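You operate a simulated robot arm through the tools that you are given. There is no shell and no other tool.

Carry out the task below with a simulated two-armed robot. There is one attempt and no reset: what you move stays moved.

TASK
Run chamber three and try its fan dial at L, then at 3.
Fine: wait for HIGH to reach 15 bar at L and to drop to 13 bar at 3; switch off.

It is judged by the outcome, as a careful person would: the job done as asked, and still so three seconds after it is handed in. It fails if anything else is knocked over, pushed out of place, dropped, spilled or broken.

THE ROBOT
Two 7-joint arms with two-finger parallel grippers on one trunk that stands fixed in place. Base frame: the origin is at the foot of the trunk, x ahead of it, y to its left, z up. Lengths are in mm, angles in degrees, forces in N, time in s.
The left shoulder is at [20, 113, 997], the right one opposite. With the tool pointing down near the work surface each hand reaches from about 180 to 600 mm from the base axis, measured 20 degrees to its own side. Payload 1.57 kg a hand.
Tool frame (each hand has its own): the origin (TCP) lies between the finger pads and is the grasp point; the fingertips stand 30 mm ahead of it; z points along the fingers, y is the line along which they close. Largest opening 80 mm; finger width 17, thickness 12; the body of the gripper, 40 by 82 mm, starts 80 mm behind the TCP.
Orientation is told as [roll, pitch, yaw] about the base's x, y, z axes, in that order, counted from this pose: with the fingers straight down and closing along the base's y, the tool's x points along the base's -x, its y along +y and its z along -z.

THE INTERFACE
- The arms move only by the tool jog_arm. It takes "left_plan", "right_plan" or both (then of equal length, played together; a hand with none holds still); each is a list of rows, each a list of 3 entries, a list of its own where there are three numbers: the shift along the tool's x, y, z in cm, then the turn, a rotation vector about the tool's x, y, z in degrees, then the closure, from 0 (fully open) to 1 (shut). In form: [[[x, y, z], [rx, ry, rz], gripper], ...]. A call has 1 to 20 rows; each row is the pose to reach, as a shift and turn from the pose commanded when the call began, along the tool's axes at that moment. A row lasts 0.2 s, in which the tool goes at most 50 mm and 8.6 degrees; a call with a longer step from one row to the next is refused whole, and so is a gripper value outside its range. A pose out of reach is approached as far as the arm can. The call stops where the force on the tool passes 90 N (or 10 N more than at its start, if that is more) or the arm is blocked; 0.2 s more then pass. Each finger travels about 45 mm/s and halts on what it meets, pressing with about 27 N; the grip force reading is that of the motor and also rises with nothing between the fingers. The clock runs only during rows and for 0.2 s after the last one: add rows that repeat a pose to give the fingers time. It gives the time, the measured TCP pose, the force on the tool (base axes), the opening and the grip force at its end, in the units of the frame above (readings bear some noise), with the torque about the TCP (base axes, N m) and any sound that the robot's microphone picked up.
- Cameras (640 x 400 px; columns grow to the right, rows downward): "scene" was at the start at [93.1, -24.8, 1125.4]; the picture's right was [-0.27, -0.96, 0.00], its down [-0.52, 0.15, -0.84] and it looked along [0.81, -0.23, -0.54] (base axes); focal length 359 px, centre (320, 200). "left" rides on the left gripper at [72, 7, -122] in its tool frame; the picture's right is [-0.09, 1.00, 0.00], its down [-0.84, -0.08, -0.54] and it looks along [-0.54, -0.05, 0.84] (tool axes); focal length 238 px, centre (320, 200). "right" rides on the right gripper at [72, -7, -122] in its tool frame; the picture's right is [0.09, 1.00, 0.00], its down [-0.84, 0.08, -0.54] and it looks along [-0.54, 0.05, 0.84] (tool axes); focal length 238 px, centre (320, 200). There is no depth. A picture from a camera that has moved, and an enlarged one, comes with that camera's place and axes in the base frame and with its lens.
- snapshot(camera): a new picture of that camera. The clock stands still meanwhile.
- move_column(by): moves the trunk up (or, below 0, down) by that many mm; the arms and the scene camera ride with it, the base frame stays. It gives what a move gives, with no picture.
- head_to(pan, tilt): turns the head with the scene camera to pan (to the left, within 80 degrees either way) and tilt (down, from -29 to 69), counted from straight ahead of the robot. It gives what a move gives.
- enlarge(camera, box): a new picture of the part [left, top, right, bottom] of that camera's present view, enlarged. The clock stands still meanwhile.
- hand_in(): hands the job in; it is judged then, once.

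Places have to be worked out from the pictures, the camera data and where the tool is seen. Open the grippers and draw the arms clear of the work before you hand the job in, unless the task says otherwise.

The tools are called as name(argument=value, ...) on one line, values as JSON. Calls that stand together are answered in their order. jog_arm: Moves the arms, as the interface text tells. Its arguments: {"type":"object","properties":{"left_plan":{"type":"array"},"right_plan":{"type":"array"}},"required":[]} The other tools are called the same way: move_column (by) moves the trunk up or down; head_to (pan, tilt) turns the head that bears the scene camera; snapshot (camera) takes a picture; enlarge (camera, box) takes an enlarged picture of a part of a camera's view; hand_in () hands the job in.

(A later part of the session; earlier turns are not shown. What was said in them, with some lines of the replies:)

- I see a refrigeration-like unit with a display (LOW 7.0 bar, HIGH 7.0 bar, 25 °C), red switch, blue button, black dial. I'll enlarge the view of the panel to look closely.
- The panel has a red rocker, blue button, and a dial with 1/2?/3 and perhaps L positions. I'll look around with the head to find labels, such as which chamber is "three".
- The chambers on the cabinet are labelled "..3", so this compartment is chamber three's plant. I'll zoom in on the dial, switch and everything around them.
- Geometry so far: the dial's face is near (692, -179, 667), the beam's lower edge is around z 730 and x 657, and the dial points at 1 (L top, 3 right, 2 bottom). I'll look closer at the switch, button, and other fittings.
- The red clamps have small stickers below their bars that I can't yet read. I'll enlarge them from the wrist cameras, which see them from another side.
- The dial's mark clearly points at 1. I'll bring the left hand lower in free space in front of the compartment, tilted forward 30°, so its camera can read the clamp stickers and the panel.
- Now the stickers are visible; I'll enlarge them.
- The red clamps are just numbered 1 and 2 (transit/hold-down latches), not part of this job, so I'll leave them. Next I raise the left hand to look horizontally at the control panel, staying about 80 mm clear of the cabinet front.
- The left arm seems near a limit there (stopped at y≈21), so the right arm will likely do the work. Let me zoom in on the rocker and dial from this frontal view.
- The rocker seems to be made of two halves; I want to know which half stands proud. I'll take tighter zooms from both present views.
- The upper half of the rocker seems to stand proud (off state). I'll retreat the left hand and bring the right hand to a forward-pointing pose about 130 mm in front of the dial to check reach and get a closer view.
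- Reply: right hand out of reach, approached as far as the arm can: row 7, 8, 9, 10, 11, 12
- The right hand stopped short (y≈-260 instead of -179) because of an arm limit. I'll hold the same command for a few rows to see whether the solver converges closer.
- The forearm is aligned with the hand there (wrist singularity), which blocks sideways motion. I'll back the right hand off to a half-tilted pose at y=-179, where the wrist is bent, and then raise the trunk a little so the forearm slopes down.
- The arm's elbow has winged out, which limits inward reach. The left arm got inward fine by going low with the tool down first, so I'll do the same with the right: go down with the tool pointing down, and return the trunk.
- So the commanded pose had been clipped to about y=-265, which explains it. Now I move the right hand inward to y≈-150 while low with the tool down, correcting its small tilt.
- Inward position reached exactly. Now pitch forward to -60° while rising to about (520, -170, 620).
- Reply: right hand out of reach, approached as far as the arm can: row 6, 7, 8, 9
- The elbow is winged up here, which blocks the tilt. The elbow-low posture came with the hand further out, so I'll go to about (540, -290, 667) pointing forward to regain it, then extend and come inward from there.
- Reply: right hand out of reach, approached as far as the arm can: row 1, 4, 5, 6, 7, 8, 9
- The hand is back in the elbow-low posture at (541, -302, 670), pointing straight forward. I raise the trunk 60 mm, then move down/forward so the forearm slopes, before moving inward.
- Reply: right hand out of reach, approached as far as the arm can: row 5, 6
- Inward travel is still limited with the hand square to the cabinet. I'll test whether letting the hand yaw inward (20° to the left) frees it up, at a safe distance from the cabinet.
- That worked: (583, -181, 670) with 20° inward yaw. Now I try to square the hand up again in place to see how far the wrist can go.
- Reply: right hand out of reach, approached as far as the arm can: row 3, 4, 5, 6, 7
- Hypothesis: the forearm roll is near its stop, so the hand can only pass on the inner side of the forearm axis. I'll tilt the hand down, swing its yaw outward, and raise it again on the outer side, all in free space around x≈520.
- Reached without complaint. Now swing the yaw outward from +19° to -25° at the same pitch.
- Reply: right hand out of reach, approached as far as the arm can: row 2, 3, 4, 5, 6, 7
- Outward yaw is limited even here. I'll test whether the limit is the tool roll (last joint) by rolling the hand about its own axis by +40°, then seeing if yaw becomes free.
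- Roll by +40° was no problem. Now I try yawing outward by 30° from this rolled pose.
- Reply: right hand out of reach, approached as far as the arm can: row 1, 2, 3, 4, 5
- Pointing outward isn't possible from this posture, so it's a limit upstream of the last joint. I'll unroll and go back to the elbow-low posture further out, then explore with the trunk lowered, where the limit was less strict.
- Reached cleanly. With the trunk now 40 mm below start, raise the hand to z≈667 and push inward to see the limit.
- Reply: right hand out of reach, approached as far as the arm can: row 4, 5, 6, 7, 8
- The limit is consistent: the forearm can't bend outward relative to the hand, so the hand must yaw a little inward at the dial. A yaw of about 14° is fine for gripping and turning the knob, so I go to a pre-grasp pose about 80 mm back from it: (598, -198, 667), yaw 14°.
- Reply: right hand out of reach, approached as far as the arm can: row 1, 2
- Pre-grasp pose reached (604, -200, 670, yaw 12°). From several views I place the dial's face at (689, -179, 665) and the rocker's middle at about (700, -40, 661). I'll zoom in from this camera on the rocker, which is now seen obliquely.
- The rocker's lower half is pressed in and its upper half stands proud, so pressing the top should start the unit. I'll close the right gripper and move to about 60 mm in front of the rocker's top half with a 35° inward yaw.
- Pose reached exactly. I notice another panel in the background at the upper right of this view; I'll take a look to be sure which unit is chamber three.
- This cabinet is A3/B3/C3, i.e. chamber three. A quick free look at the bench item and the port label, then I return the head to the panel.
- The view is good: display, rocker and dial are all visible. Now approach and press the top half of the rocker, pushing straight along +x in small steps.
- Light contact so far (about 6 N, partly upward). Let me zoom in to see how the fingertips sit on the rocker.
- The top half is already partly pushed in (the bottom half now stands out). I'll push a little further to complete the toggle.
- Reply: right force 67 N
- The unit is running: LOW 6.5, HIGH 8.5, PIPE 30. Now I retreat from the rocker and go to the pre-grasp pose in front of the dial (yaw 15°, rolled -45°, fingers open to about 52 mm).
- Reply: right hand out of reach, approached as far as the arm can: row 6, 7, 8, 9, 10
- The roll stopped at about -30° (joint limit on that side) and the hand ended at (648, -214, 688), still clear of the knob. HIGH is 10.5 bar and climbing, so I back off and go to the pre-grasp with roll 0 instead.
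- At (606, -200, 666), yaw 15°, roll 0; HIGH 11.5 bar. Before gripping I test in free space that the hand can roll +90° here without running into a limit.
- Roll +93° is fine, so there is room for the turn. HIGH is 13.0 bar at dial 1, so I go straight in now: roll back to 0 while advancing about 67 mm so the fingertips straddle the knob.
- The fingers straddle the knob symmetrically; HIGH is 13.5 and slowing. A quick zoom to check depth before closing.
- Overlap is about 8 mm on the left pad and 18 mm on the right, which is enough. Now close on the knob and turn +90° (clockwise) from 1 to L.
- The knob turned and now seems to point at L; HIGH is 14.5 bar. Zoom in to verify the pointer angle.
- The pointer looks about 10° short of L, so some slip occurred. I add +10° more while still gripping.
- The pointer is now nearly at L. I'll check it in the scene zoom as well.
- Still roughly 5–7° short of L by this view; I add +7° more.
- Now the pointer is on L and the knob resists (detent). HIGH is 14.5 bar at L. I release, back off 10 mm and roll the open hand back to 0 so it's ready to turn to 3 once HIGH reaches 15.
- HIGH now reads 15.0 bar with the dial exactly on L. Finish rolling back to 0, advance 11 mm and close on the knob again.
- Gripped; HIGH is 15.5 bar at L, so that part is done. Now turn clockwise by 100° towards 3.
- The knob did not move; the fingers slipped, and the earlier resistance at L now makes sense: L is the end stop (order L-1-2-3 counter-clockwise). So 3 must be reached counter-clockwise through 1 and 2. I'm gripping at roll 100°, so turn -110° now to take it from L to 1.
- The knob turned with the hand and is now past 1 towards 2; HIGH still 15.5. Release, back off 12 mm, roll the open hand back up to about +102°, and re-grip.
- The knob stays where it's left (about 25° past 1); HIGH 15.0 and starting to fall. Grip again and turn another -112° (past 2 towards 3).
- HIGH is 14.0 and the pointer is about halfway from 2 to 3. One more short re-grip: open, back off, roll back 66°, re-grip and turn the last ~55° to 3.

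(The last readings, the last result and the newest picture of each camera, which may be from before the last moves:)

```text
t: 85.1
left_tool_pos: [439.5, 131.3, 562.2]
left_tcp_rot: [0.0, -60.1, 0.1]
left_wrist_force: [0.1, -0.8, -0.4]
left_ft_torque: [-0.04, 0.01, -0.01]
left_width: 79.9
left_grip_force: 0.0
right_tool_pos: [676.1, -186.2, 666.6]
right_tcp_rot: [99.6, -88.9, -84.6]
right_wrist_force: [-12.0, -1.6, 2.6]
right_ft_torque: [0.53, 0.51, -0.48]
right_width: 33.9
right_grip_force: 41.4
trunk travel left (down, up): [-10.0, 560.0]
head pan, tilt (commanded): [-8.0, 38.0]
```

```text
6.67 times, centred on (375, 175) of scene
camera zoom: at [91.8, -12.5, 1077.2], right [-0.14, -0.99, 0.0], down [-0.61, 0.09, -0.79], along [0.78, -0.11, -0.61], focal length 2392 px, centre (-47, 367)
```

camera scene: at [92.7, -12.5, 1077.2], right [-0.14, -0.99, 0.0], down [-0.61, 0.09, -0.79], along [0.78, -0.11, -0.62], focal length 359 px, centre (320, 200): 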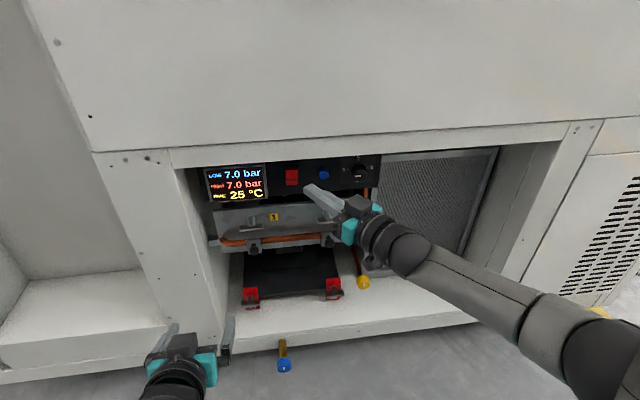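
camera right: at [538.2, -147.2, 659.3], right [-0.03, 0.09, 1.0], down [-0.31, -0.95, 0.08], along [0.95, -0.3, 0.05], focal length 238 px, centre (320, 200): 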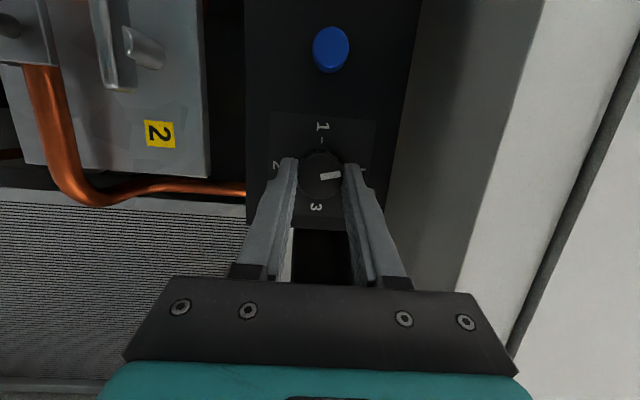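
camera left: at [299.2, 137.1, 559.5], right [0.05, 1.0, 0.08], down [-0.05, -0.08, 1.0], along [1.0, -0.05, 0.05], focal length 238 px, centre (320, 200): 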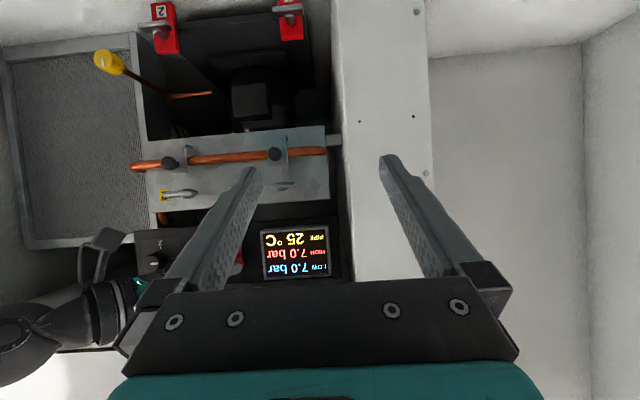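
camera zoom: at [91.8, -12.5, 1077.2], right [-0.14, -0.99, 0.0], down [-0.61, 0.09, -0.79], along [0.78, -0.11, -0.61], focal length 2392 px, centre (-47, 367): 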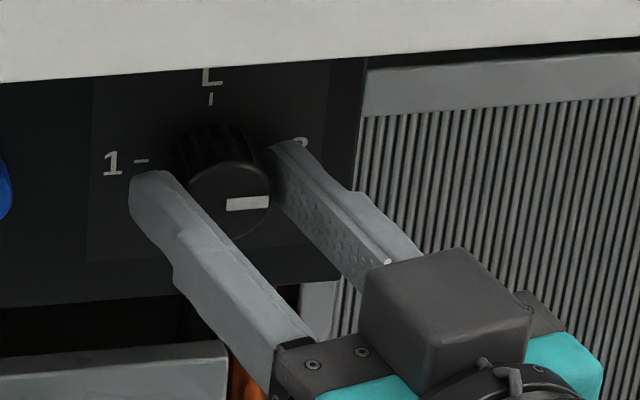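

Dial is at 3 (against its stop) and HIGH reads 13.0 bar. I release, retract straight back, close the fingers and move in front of the rocker's lower half (yaw 35°, z≈648), which also lets HIGH settle.

jog_arm(right_plan=[[[0, 0, 0], [0, 0, 0], 0.45], [[0, 0, 0], [0, 0, 0], 0.45], [[0, 0, -3], [0, 0, 0], 0.45], [[0, 0, -6.5], [0, 0, 0], 0.45], [[0.34, 2.3, -5.8], [-4, 0, 0], 0.7], [[0.68, 4.6, -5.1], [-8, 0, 0], 1], [[1.02, 6.9, -4.3], [-12, 0, 0], 1], [[1.36, 9.2, -3.6], [-16, 0, 0], 1], [[1.7, 11.5, -2.9], [-20, 0, 0], 1], [[1.7, 11.5, -2.9], [-20, 0, 0], 1]])

enlarge(camera="scene", box=[190, 140, 430, 290])

snapshot(camera="right")

```text
t: 87.3
left_tool_pos: [439.4, 130.9, 561.4]
left_tcp_rot: [-0.1, -60.1, 0.1]
left_wrist_force: [0.2, -0.4, 0.5]
left_ft_torque: [0.02, -0.03, -0.01]
left_width: 80.1
left_grip_force: 0.0
right_tool_pos: [617.7, -79.7, 649.6]
right_tcp_rot: [109.6, -88.8, -74.6]
right_wrist_force: [0.1, 0.6, 0.3]
right_ft_torque: [0.01, -0.02, 0.0]
right_width: 0.2
right_grip_force: 21.0
trunk travel left (down, up): [-10.0, 560.0]
head pan, tilt (commanded): [-8.0, 38.0]
```

```text
2.67 times, centred on (310, 215) of scene
camera zoom: at [92.7, -12.4, 1077.1], right [-0.14, -0.99, 0.0], down [-0.61, 0.09, -0.79], along [0.78, -0.11, -0.62], focal length 957 px, centre (347, 160)
```

zoom: 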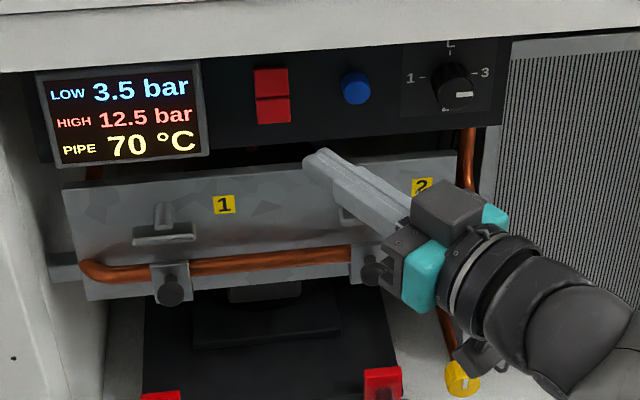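

```text
taken
camera right: at [520.2, -154.0, 578.1], right [-0.57, 0.82, -0.07], down [-0.48, -0.26, 0.83], along [0.66, 0.51, 0.55], focal length 238 px, centre (320, 200)
```

right: 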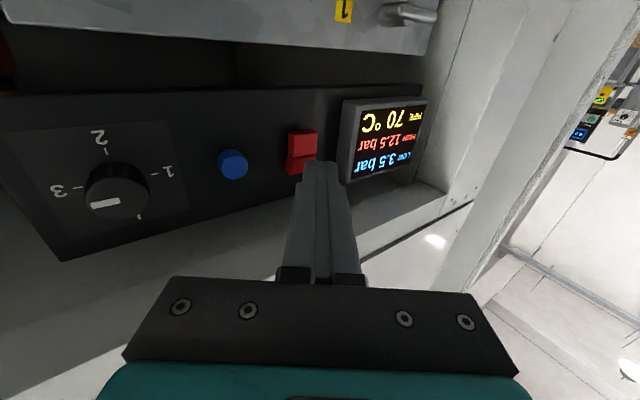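

HIGH is 12.5 bar with the dial left at 3, so it has dropped through 13. A quick check of the dial and rocker before pressing it off.

enlarge(camera="right", box=[40, 110, 200, 240])

enlarge(camera="right", box=[270, 115, 350, 195])

```text
3.08 times, centred on (120, 175) of right
camera zoom: at [520.2, -154.0, 578.1], right [-0.57, 0.82, -0.07], down [-0.48, -0.26, 0.83], along [0.66, 0.51, 0.55], focal length 733 px, centre (935, 277)
```

zoom: 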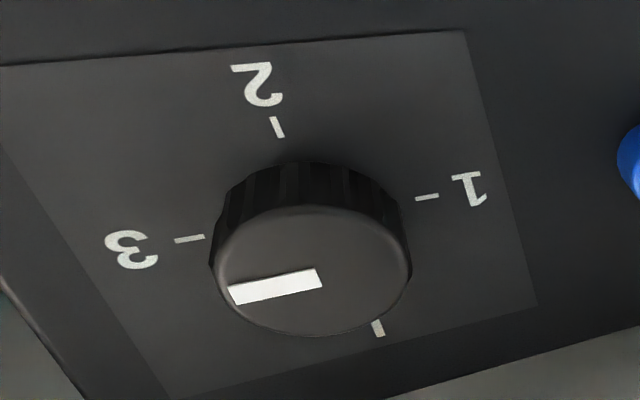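

```text
5.00 times, centred on (310, 155) of right
camera zoom: at [520.2, -154.0, 578.1], right [-0.57, 0.82, -0.07], down [-0.48, -0.26, 0.83], along [0.66, 0.51, 0.55], focal length 1192 px, centre (370, 425)
```

zoom: 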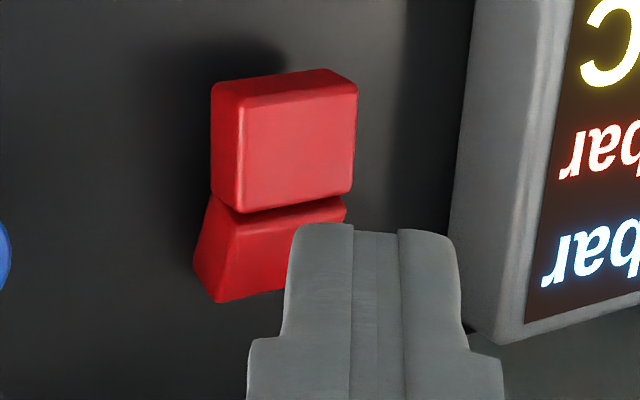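

Dial sits exactly on 3. Now press the lower half of the rocker in, pushing along +x in small steps.

jog_arm(right_plan=[[[0, 0.2, 1.64], [0, 0, 0], 1], [[0.1, 0.4, 3.3], [0, 0, 0], 1], [[0.2, 0.6, 4.93], [0, 0, 0], 1], [[0.2, 0.28, 5.42], [0, 0, 0], 1], [[0.2, 0, 5.83], [0, 0, 0], 1], [[0.2, -0.24, 6.16], [0, 0, 0], 1], [[0.2, -0.47, 6.49], [0, 0, 0], 1], [[0.2, -0.64, 6.73], [0, 0, 0], 1]])

enlarge(camera="scene", box=[190, 140, 430, 290])

enlarge(camera="right", box=[260, 95, 360, 195])

```text
t: 89.1
left_tool_pos: [439.6, 132.1, 560.5]
left_tcp_rot: [0.0, -60.0, 0.0]
left_wrist_force: [0.6, -0.2, 0.6]
left_ft_torque: [0.01, 0.01, -0.02]
left_width: 80.2
left_grip_force: 0.1
right_tool_pos: [662.1, -47.5, 651.6]
right_tcp_rot: [110.4, -88.8, -75.4]
right_wrist_force: [-0.3, -0.7, -0.2]
right_ft_torque: [0.02, -0.05, -0.02]
right_width: 0.0
right_grip_force: 21.3
right hand out of reach, approached as far as the arm can: row 5, 6, 7, 8
trunk travel left (down, up): [-10.0, 560.0]
head pan, tilt (commanded): [-8.0, 38.0]
```

```text
2.67 times, centred on (310, 215) of scene
camera zoom: at [92.7, -12.4, 1077.1], right [-0.14, -0.99, 0.0], down [-0.61, 0.09, -0.79], along [0.78, -0.11, -0.62], focal length 957 px, centre (347, 160)
```

zoom: 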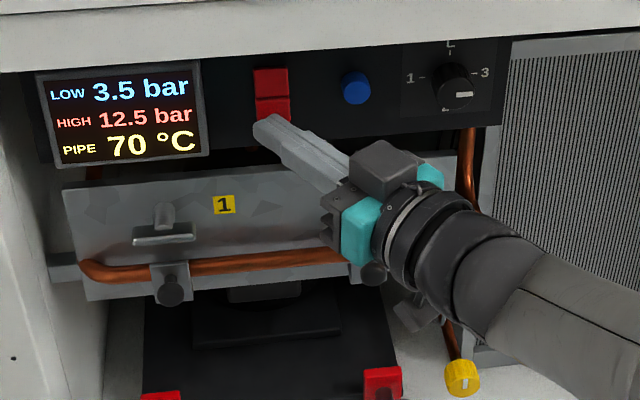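

```text
4.00 times, centred on (310, 145) of right
camera zoom: at [565.3, -121.2, 579.9], right [-0.57, 0.82, -0.07], down [-0.48, -0.26, 0.83], along [0.66, 0.51, 0.55], focal length 953 px, centre (360, 420)
```

zoom: 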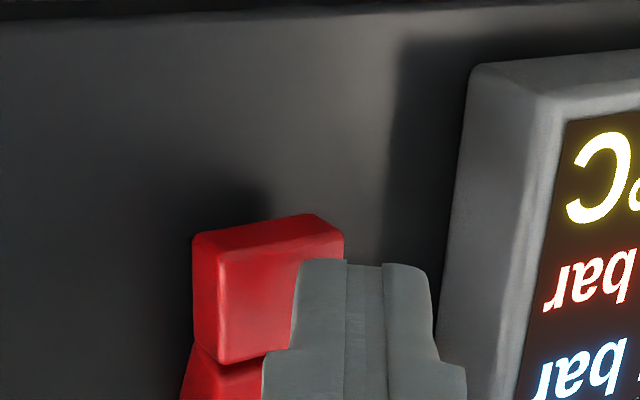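

The arm ran out of reach about 35 mm below the first press height (no contact force yet). Pitching the hand 15° downward and lowering the trunk the last 10 mm gains reach, so I retreat 20 mm and lower the trunk.

jog_arm(right_plan=[[[0, 0, -1.0], [0, 0, 0], 1], [[0, 0, -2.0], [0, 0, 0], 1]])

move_column(by=-10)

```text
t: 89.7
left_tool_pos: [440.1, 131.9, 560.8]
left_tcp_rot: [-0.1, -60.0, 0.1]
left_wrist_force: [0.0, 0.3, -1.1]
left_ft_torque: [0.04, 0.03, -0.01]
left_width: 80.2
left_grip_force: 0.1
right_tool_pos: [646.9, -60.5, 652.7]
right_tcp_rot: [111.4, -88.9, -76.6]
right_wrist_force: [-0.2, -0.5, 0.7]
right_ft_torque: [0.0, 0.03, -0.02]
right_width: 0.0
right_grip_force: 20.9
trunk travel left (down, up): [-10.0, 560.0]
head pan, tilt (commanded): [-8.0, 38.0]
```

```text
t: 90.3
left_tool_pos: [440.2, 130.1, 551.0]
left_tcp_rot: [0.0, -59.9, 0.1]
left_wrist_force: [0.0, -0.5, -0.2]
left_ft_torque: [-0.03, 0.03, 0.0]
left_width: 80.0
left_grip_force: 0.0
right_tool_pos: [646.6, -60.2, 641.5]
right_tcp_rot: [109.8, -88.8, -74.9]
right_wrist_force: [-0.9, 0.8, -0.8]
right_ft_torque: [0.01, -0.02, 0.01]
right_width: 0.0
right_grip_force: 21.2
trunk travel left (down, up): [0.0, 570.0]
head pan, tilt (commanded): [-8.0, 38.0]
```

Now at (647, -60, 641). I pitch the hand down about 14° and push on the lower half of the rocker.

jog_arm(right_plan=[[[-0.36, 0.4, 0.63], [0, 6.9, 0], 1], [[-0.73, 0.79, 1.25], [0, 13.8, 0], 1], [[-0.73, 0.33, 1.91], [0, 13.8, 0], 1], [[-0.73, -0.01, 2.4], [0, 13.8, 0], 1], [[-0.73, -0.24, 2.72], [0, 13.8, 0], 1], [[-0.73, -0.47, 3.05], [0, 13.8, 0], 1], [[-0.73, -0.64, 3.3], [0, 13.8, 0], 1]])

enlarge(camera="scene", box=[190, 140, 430, 290])

enlarge(camera="right", box=[260, 95, 360, 195])

```text
t: 91.9
left_tool_pos: [437.4, 130.4, 552.7]
left_tcp_rot: [0.1, -60.3, -0.1]
left_wrist_force: [0.1, -0.1, 0.5]
left_ft_torque: [0.01, -0.03, -0.02]
left_width: 80.1
left_grip_force: 0.1
right_tool_pos: [672.8, -47.9, 648.4]
right_tcp_rot: [4.1, -76.5, 31.1]
right_wrist_force: [-64.6, -17.2, 6.8]
right_ft_torque: [0.07, -0.24, 0.04]
right_width: 0.0
right_grip_force: 21.3
trunk travel left (down, up): [0.0, 570.0]
head pan, tilt (commanded): [-8.0, 38.0]
```

```text
2.67 times, centred on (310, 215) of scene
camera zoom: at [88.0, -13.5, 1067.6], right [-0.14, -0.99, 0.0], down [-0.61, 0.09, -0.79], along [0.78, -0.11, -0.61], focal length 957 px, centre (347, 160)
```

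zoom: 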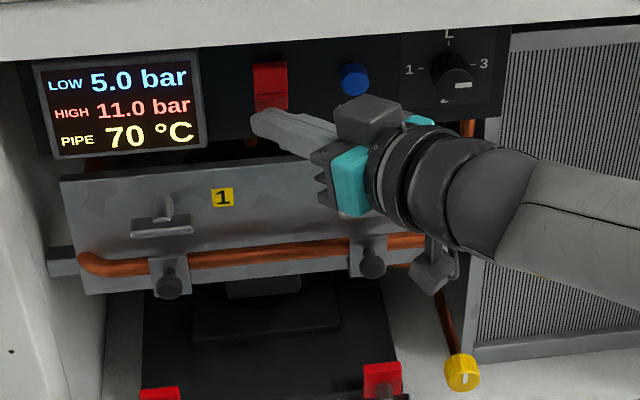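

```text
4.00 times, centred on (310, 145) of right
camera zoom: at [564.4, -129.6, 608.2], right [-0.59, 0.8, -0.07], down [-0.31, -0.14, 0.94], along [0.74, 0.58, 0.33], focal length 953 px, centre (360, 420)
```

zoom: 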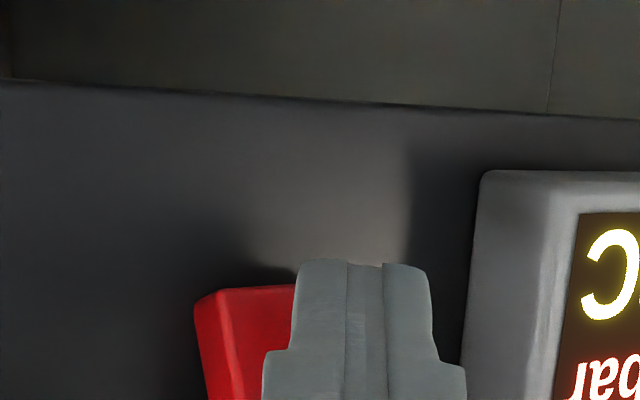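

Switched off: LOW 5.0 and HIGH 11.0 are equalising. I retreat the right hand from the rocker.

jog_arm(right_plan=[[[0, 0, -2], [0, 0, 0], 1], [[0, 0, -5], [0, 0, 0], 1], [[0, 0, -9], [0, 0, 0], 1], [[0, 0, -9], [0, 0, 0], 1]])

enlarge(camera="scene", box=[190, 140, 430, 290])

snapshot(camera="right")

```text
t: 92.9
left_tool_pos: [440.1, 129.5, 551.6]
left_tcp_rot: [0.0, -60.1, 0.0]
left_wrist_force: [-0.4, 0.1, -0.3]
left_ft_torque: [0.0, 0.01, 0.03]
left_width: 80.0
left_grip_force: 0.1
right_tool_pos: [608.7, -94.9, 671.0]
right_tcp_rot: [4.3, -76.6, 30.8]
right_wrist_force: [0.0, -0.6, 0.2]
right_ft_torque: [0.03, 0.0, 0.01]
right_width: 0.0
right_grip_force: 21.6
trunk travel left (down, up): [0.0, 570.0]
head pan, tilt (commanded): [-8.0, 38.0]
```

```text
2.67 times, centred on (310, 215) of scene
camera zoom: at [92.6, -12.5, 1067.1], right [-0.14, -0.99, 0.0], down [-0.61, 0.09, -0.79], along [0.78, -0.11, -0.62], focal length 957 px, centre (347, 160)
```

zoom: 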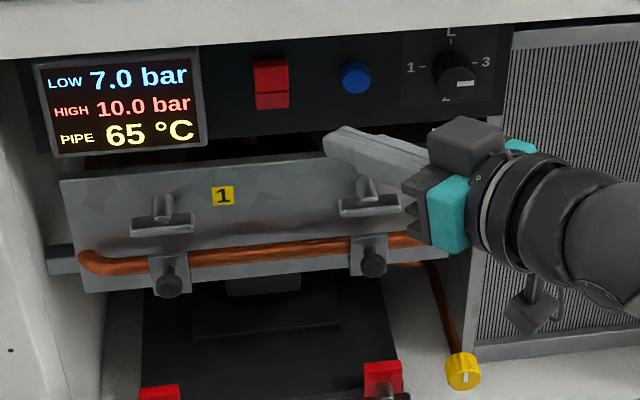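

```text
taken
camera right: at [499.5, -176.3, 629.7], right [-0.59, 0.81, -0.07], down [-0.31, -0.14, 0.94], along [0.75, 0.58, 0.33], focal length 238 px, centre (320, 200)
```

right: 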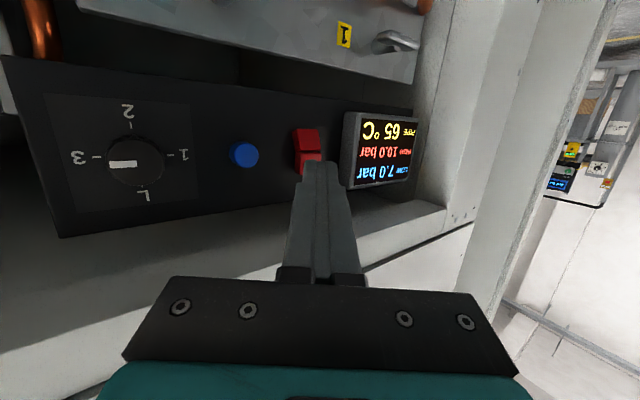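

The unit is off and the pressures are equalising; the dial remains at 3. Now I draw the right arm well clear and open its gripper.

jog_arm(right_plan=[[[0, 0, -3.5], [0, 0, 0], 0.7], [[0, 0, -7], [0, 0, 0], 0.4], [[0, 0, -10], [0, 0, 0], 0.1], [[0, -1.5, -11], [0, 6, 0], 0], [[0, -3, -12], [0, 12, 0], 0], [[0, -4.5, -13], [0, 18, 0], 0], [[0, -6, -14], [0, 24, 0], 0], [[0, -6, -14], [0, 24, 0], 0]])

snapshot(camera="scene")

enlarge(camera="scene", box=[190, 140, 430, 290])

```text
t: 94.7
left_tool_pos: [439.9, 131.1, 551.5]
left_tcp_rot: [-0.1, -60.0, 0.0]
left_wrist_force: [0.7, 0.3, -0.4]
left_ft_torque: [-0.01, 0.0, 0.01]
left_width: 79.8
left_grip_force: 0.1
right_tool_pos: [528.5, -218.5, 700.6]
right_tcp_rot: [2.2, -53.9, 33.5]
right_wrist_force: [-0.4, -0.1, 0.3]
right_ft_torque: [0.0, 0.0, 0.01]
right_width: 80.3
right_grip_force: 0.1
right hand out of reach, approached as far as the arm can: row 7, 8
trunk travel left (down, up): [0.0, 570.0]
head pan, tilt (commanded): [-8.0, 38.0]
```

```text
taken
camera scene: at [92.4, -12.8, 1067.1], right [-0.14, -0.99, 0.0], down [-0.61, 0.09, -0.79], along [0.78, -0.11, -0.62], focal length 359 px, centre (320, 200)
```

scene: 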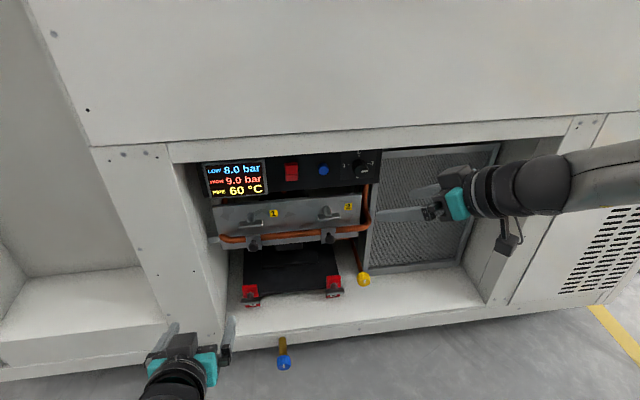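

```text
2.67 times, centred on (310, 215) of scene
camera zoom: at [92.4, -12.8, 1067.1], right [-0.14, -0.99, 0.0], down [-0.61, 0.09, -0.79], along [0.78, -0.11, -0.62], focal length 957 px, centre (347, 160)
```

zoom: 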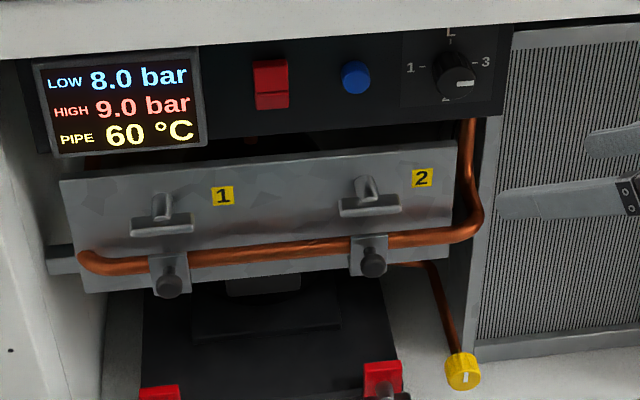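

Unit off (LOW 8.0 / HIGH 9.0 equalising), dial at 3, everything else undisturbed. I pull the right hand back a bit further and check once more.

jog_arm(right_plan=[[[0, 0, -3], [0, 0, 0], 0], [[0, 0, -6], [0, 0, 0], 0], [[0, 0, -8], [0, 0, 0], 0], [[0, 0, -8], [0, 0, 0], 0]])

enlarge(camera="scene", box=[260, 140, 400, 227])

snapshot(camera="scene")

```text
t: 95.7
left_tool_pos: [439.5, 131.2, 550.8]
left_tcp_rot: [0.1, -60.0, 0.0]
left_wrist_force: [0.7, -0.1, 0.1]
left_ft_torque: [-0.02, 0.03, 0.0]
left_width: 79.8
left_grip_force: 0.0
right_tool_pos: [519.0, -223.1, 707.5]
right_tcp_rot: [1.8, -53.0, 33.5]
right_wrist_force: [-0.3, -0.8, -0.1]
right_ft_torque: [-0.02, 0.02, -0.01]
right_width: 79.8
right_grip_force: 0.1
right hand out of reach, approached as far as the arm can: row 1, 2, 3, 4
trunk travel left (down, up): [0.0, 570.0]
head pan, tilt (commanded): [-8.0, 38.0]
```

```text
4.57 times, centred on (330, 184) of scene
camera zoom: at [92.7, -12.4, 1067.1], right [-0.14, -0.99, 0.0], down [-0.61, 0.09, -0.79], along [0.78, -0.11, -0.62], focal length 1640 px, centre (274, 275)
```

zoom: 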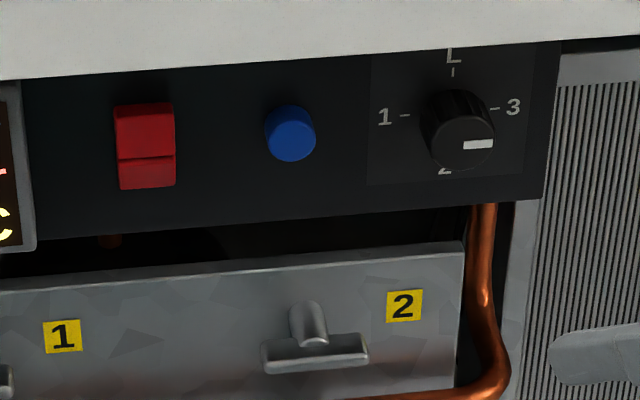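

```text
taken
camera scene: at [92.7, -12.4, 1067.1], right [-0.14, -0.99, 0.0], down [-0.61, 0.09, -0.79], along [0.78, -0.11, -0.62], focal length 359 px, centre (320, 200)
```

scene: 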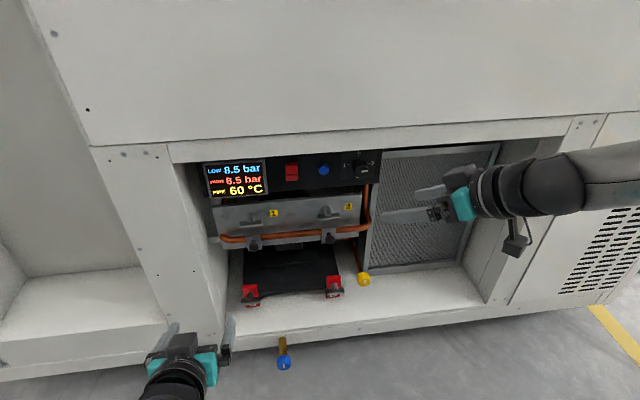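

The rocker is back in its off position, the dial points at 3, and LOW and HIGH have equalised at 8.5 bar. Both grippers are open and more than 100 mm clear of the cabinet, so I hand the job in.

hand_in()

```text
The job is handed in.
```

I ran chamber three and tried the fan dial at L and then at 3. The unit is switched off again, with the dial left at 3. I've handed the job in, but no verdict has come back yet.

- **At L:** HIGH reached 15.0 bar and went on to 15.5 bar before I moved the dial.
- **At 3:** HIGH read 13.0 bar as the dial reached 3, then fell to 12.5 bar. It was already falling as the dial passed 1 and 2.
- **Switch-off:** I pressed the red rocker off after that. LOW and HIGH had equalised at 8.5 bar by the time I finished.

The dial would not turn clockwise from L to 3; L seems to be an end stop. I took it counter-clockwise through 1 and 2 instead, which took about 14 seconds with the unit running. My first try at L slipped against that stop without moving the knob.

The first press to switch off fell just short because the arm ran out of reach. The second press worked a few seconds later, so the unit ran slightly longer than needed.

From the pictures, nothing else was touched or moved. Both grippers are open and clear of the cabinet.
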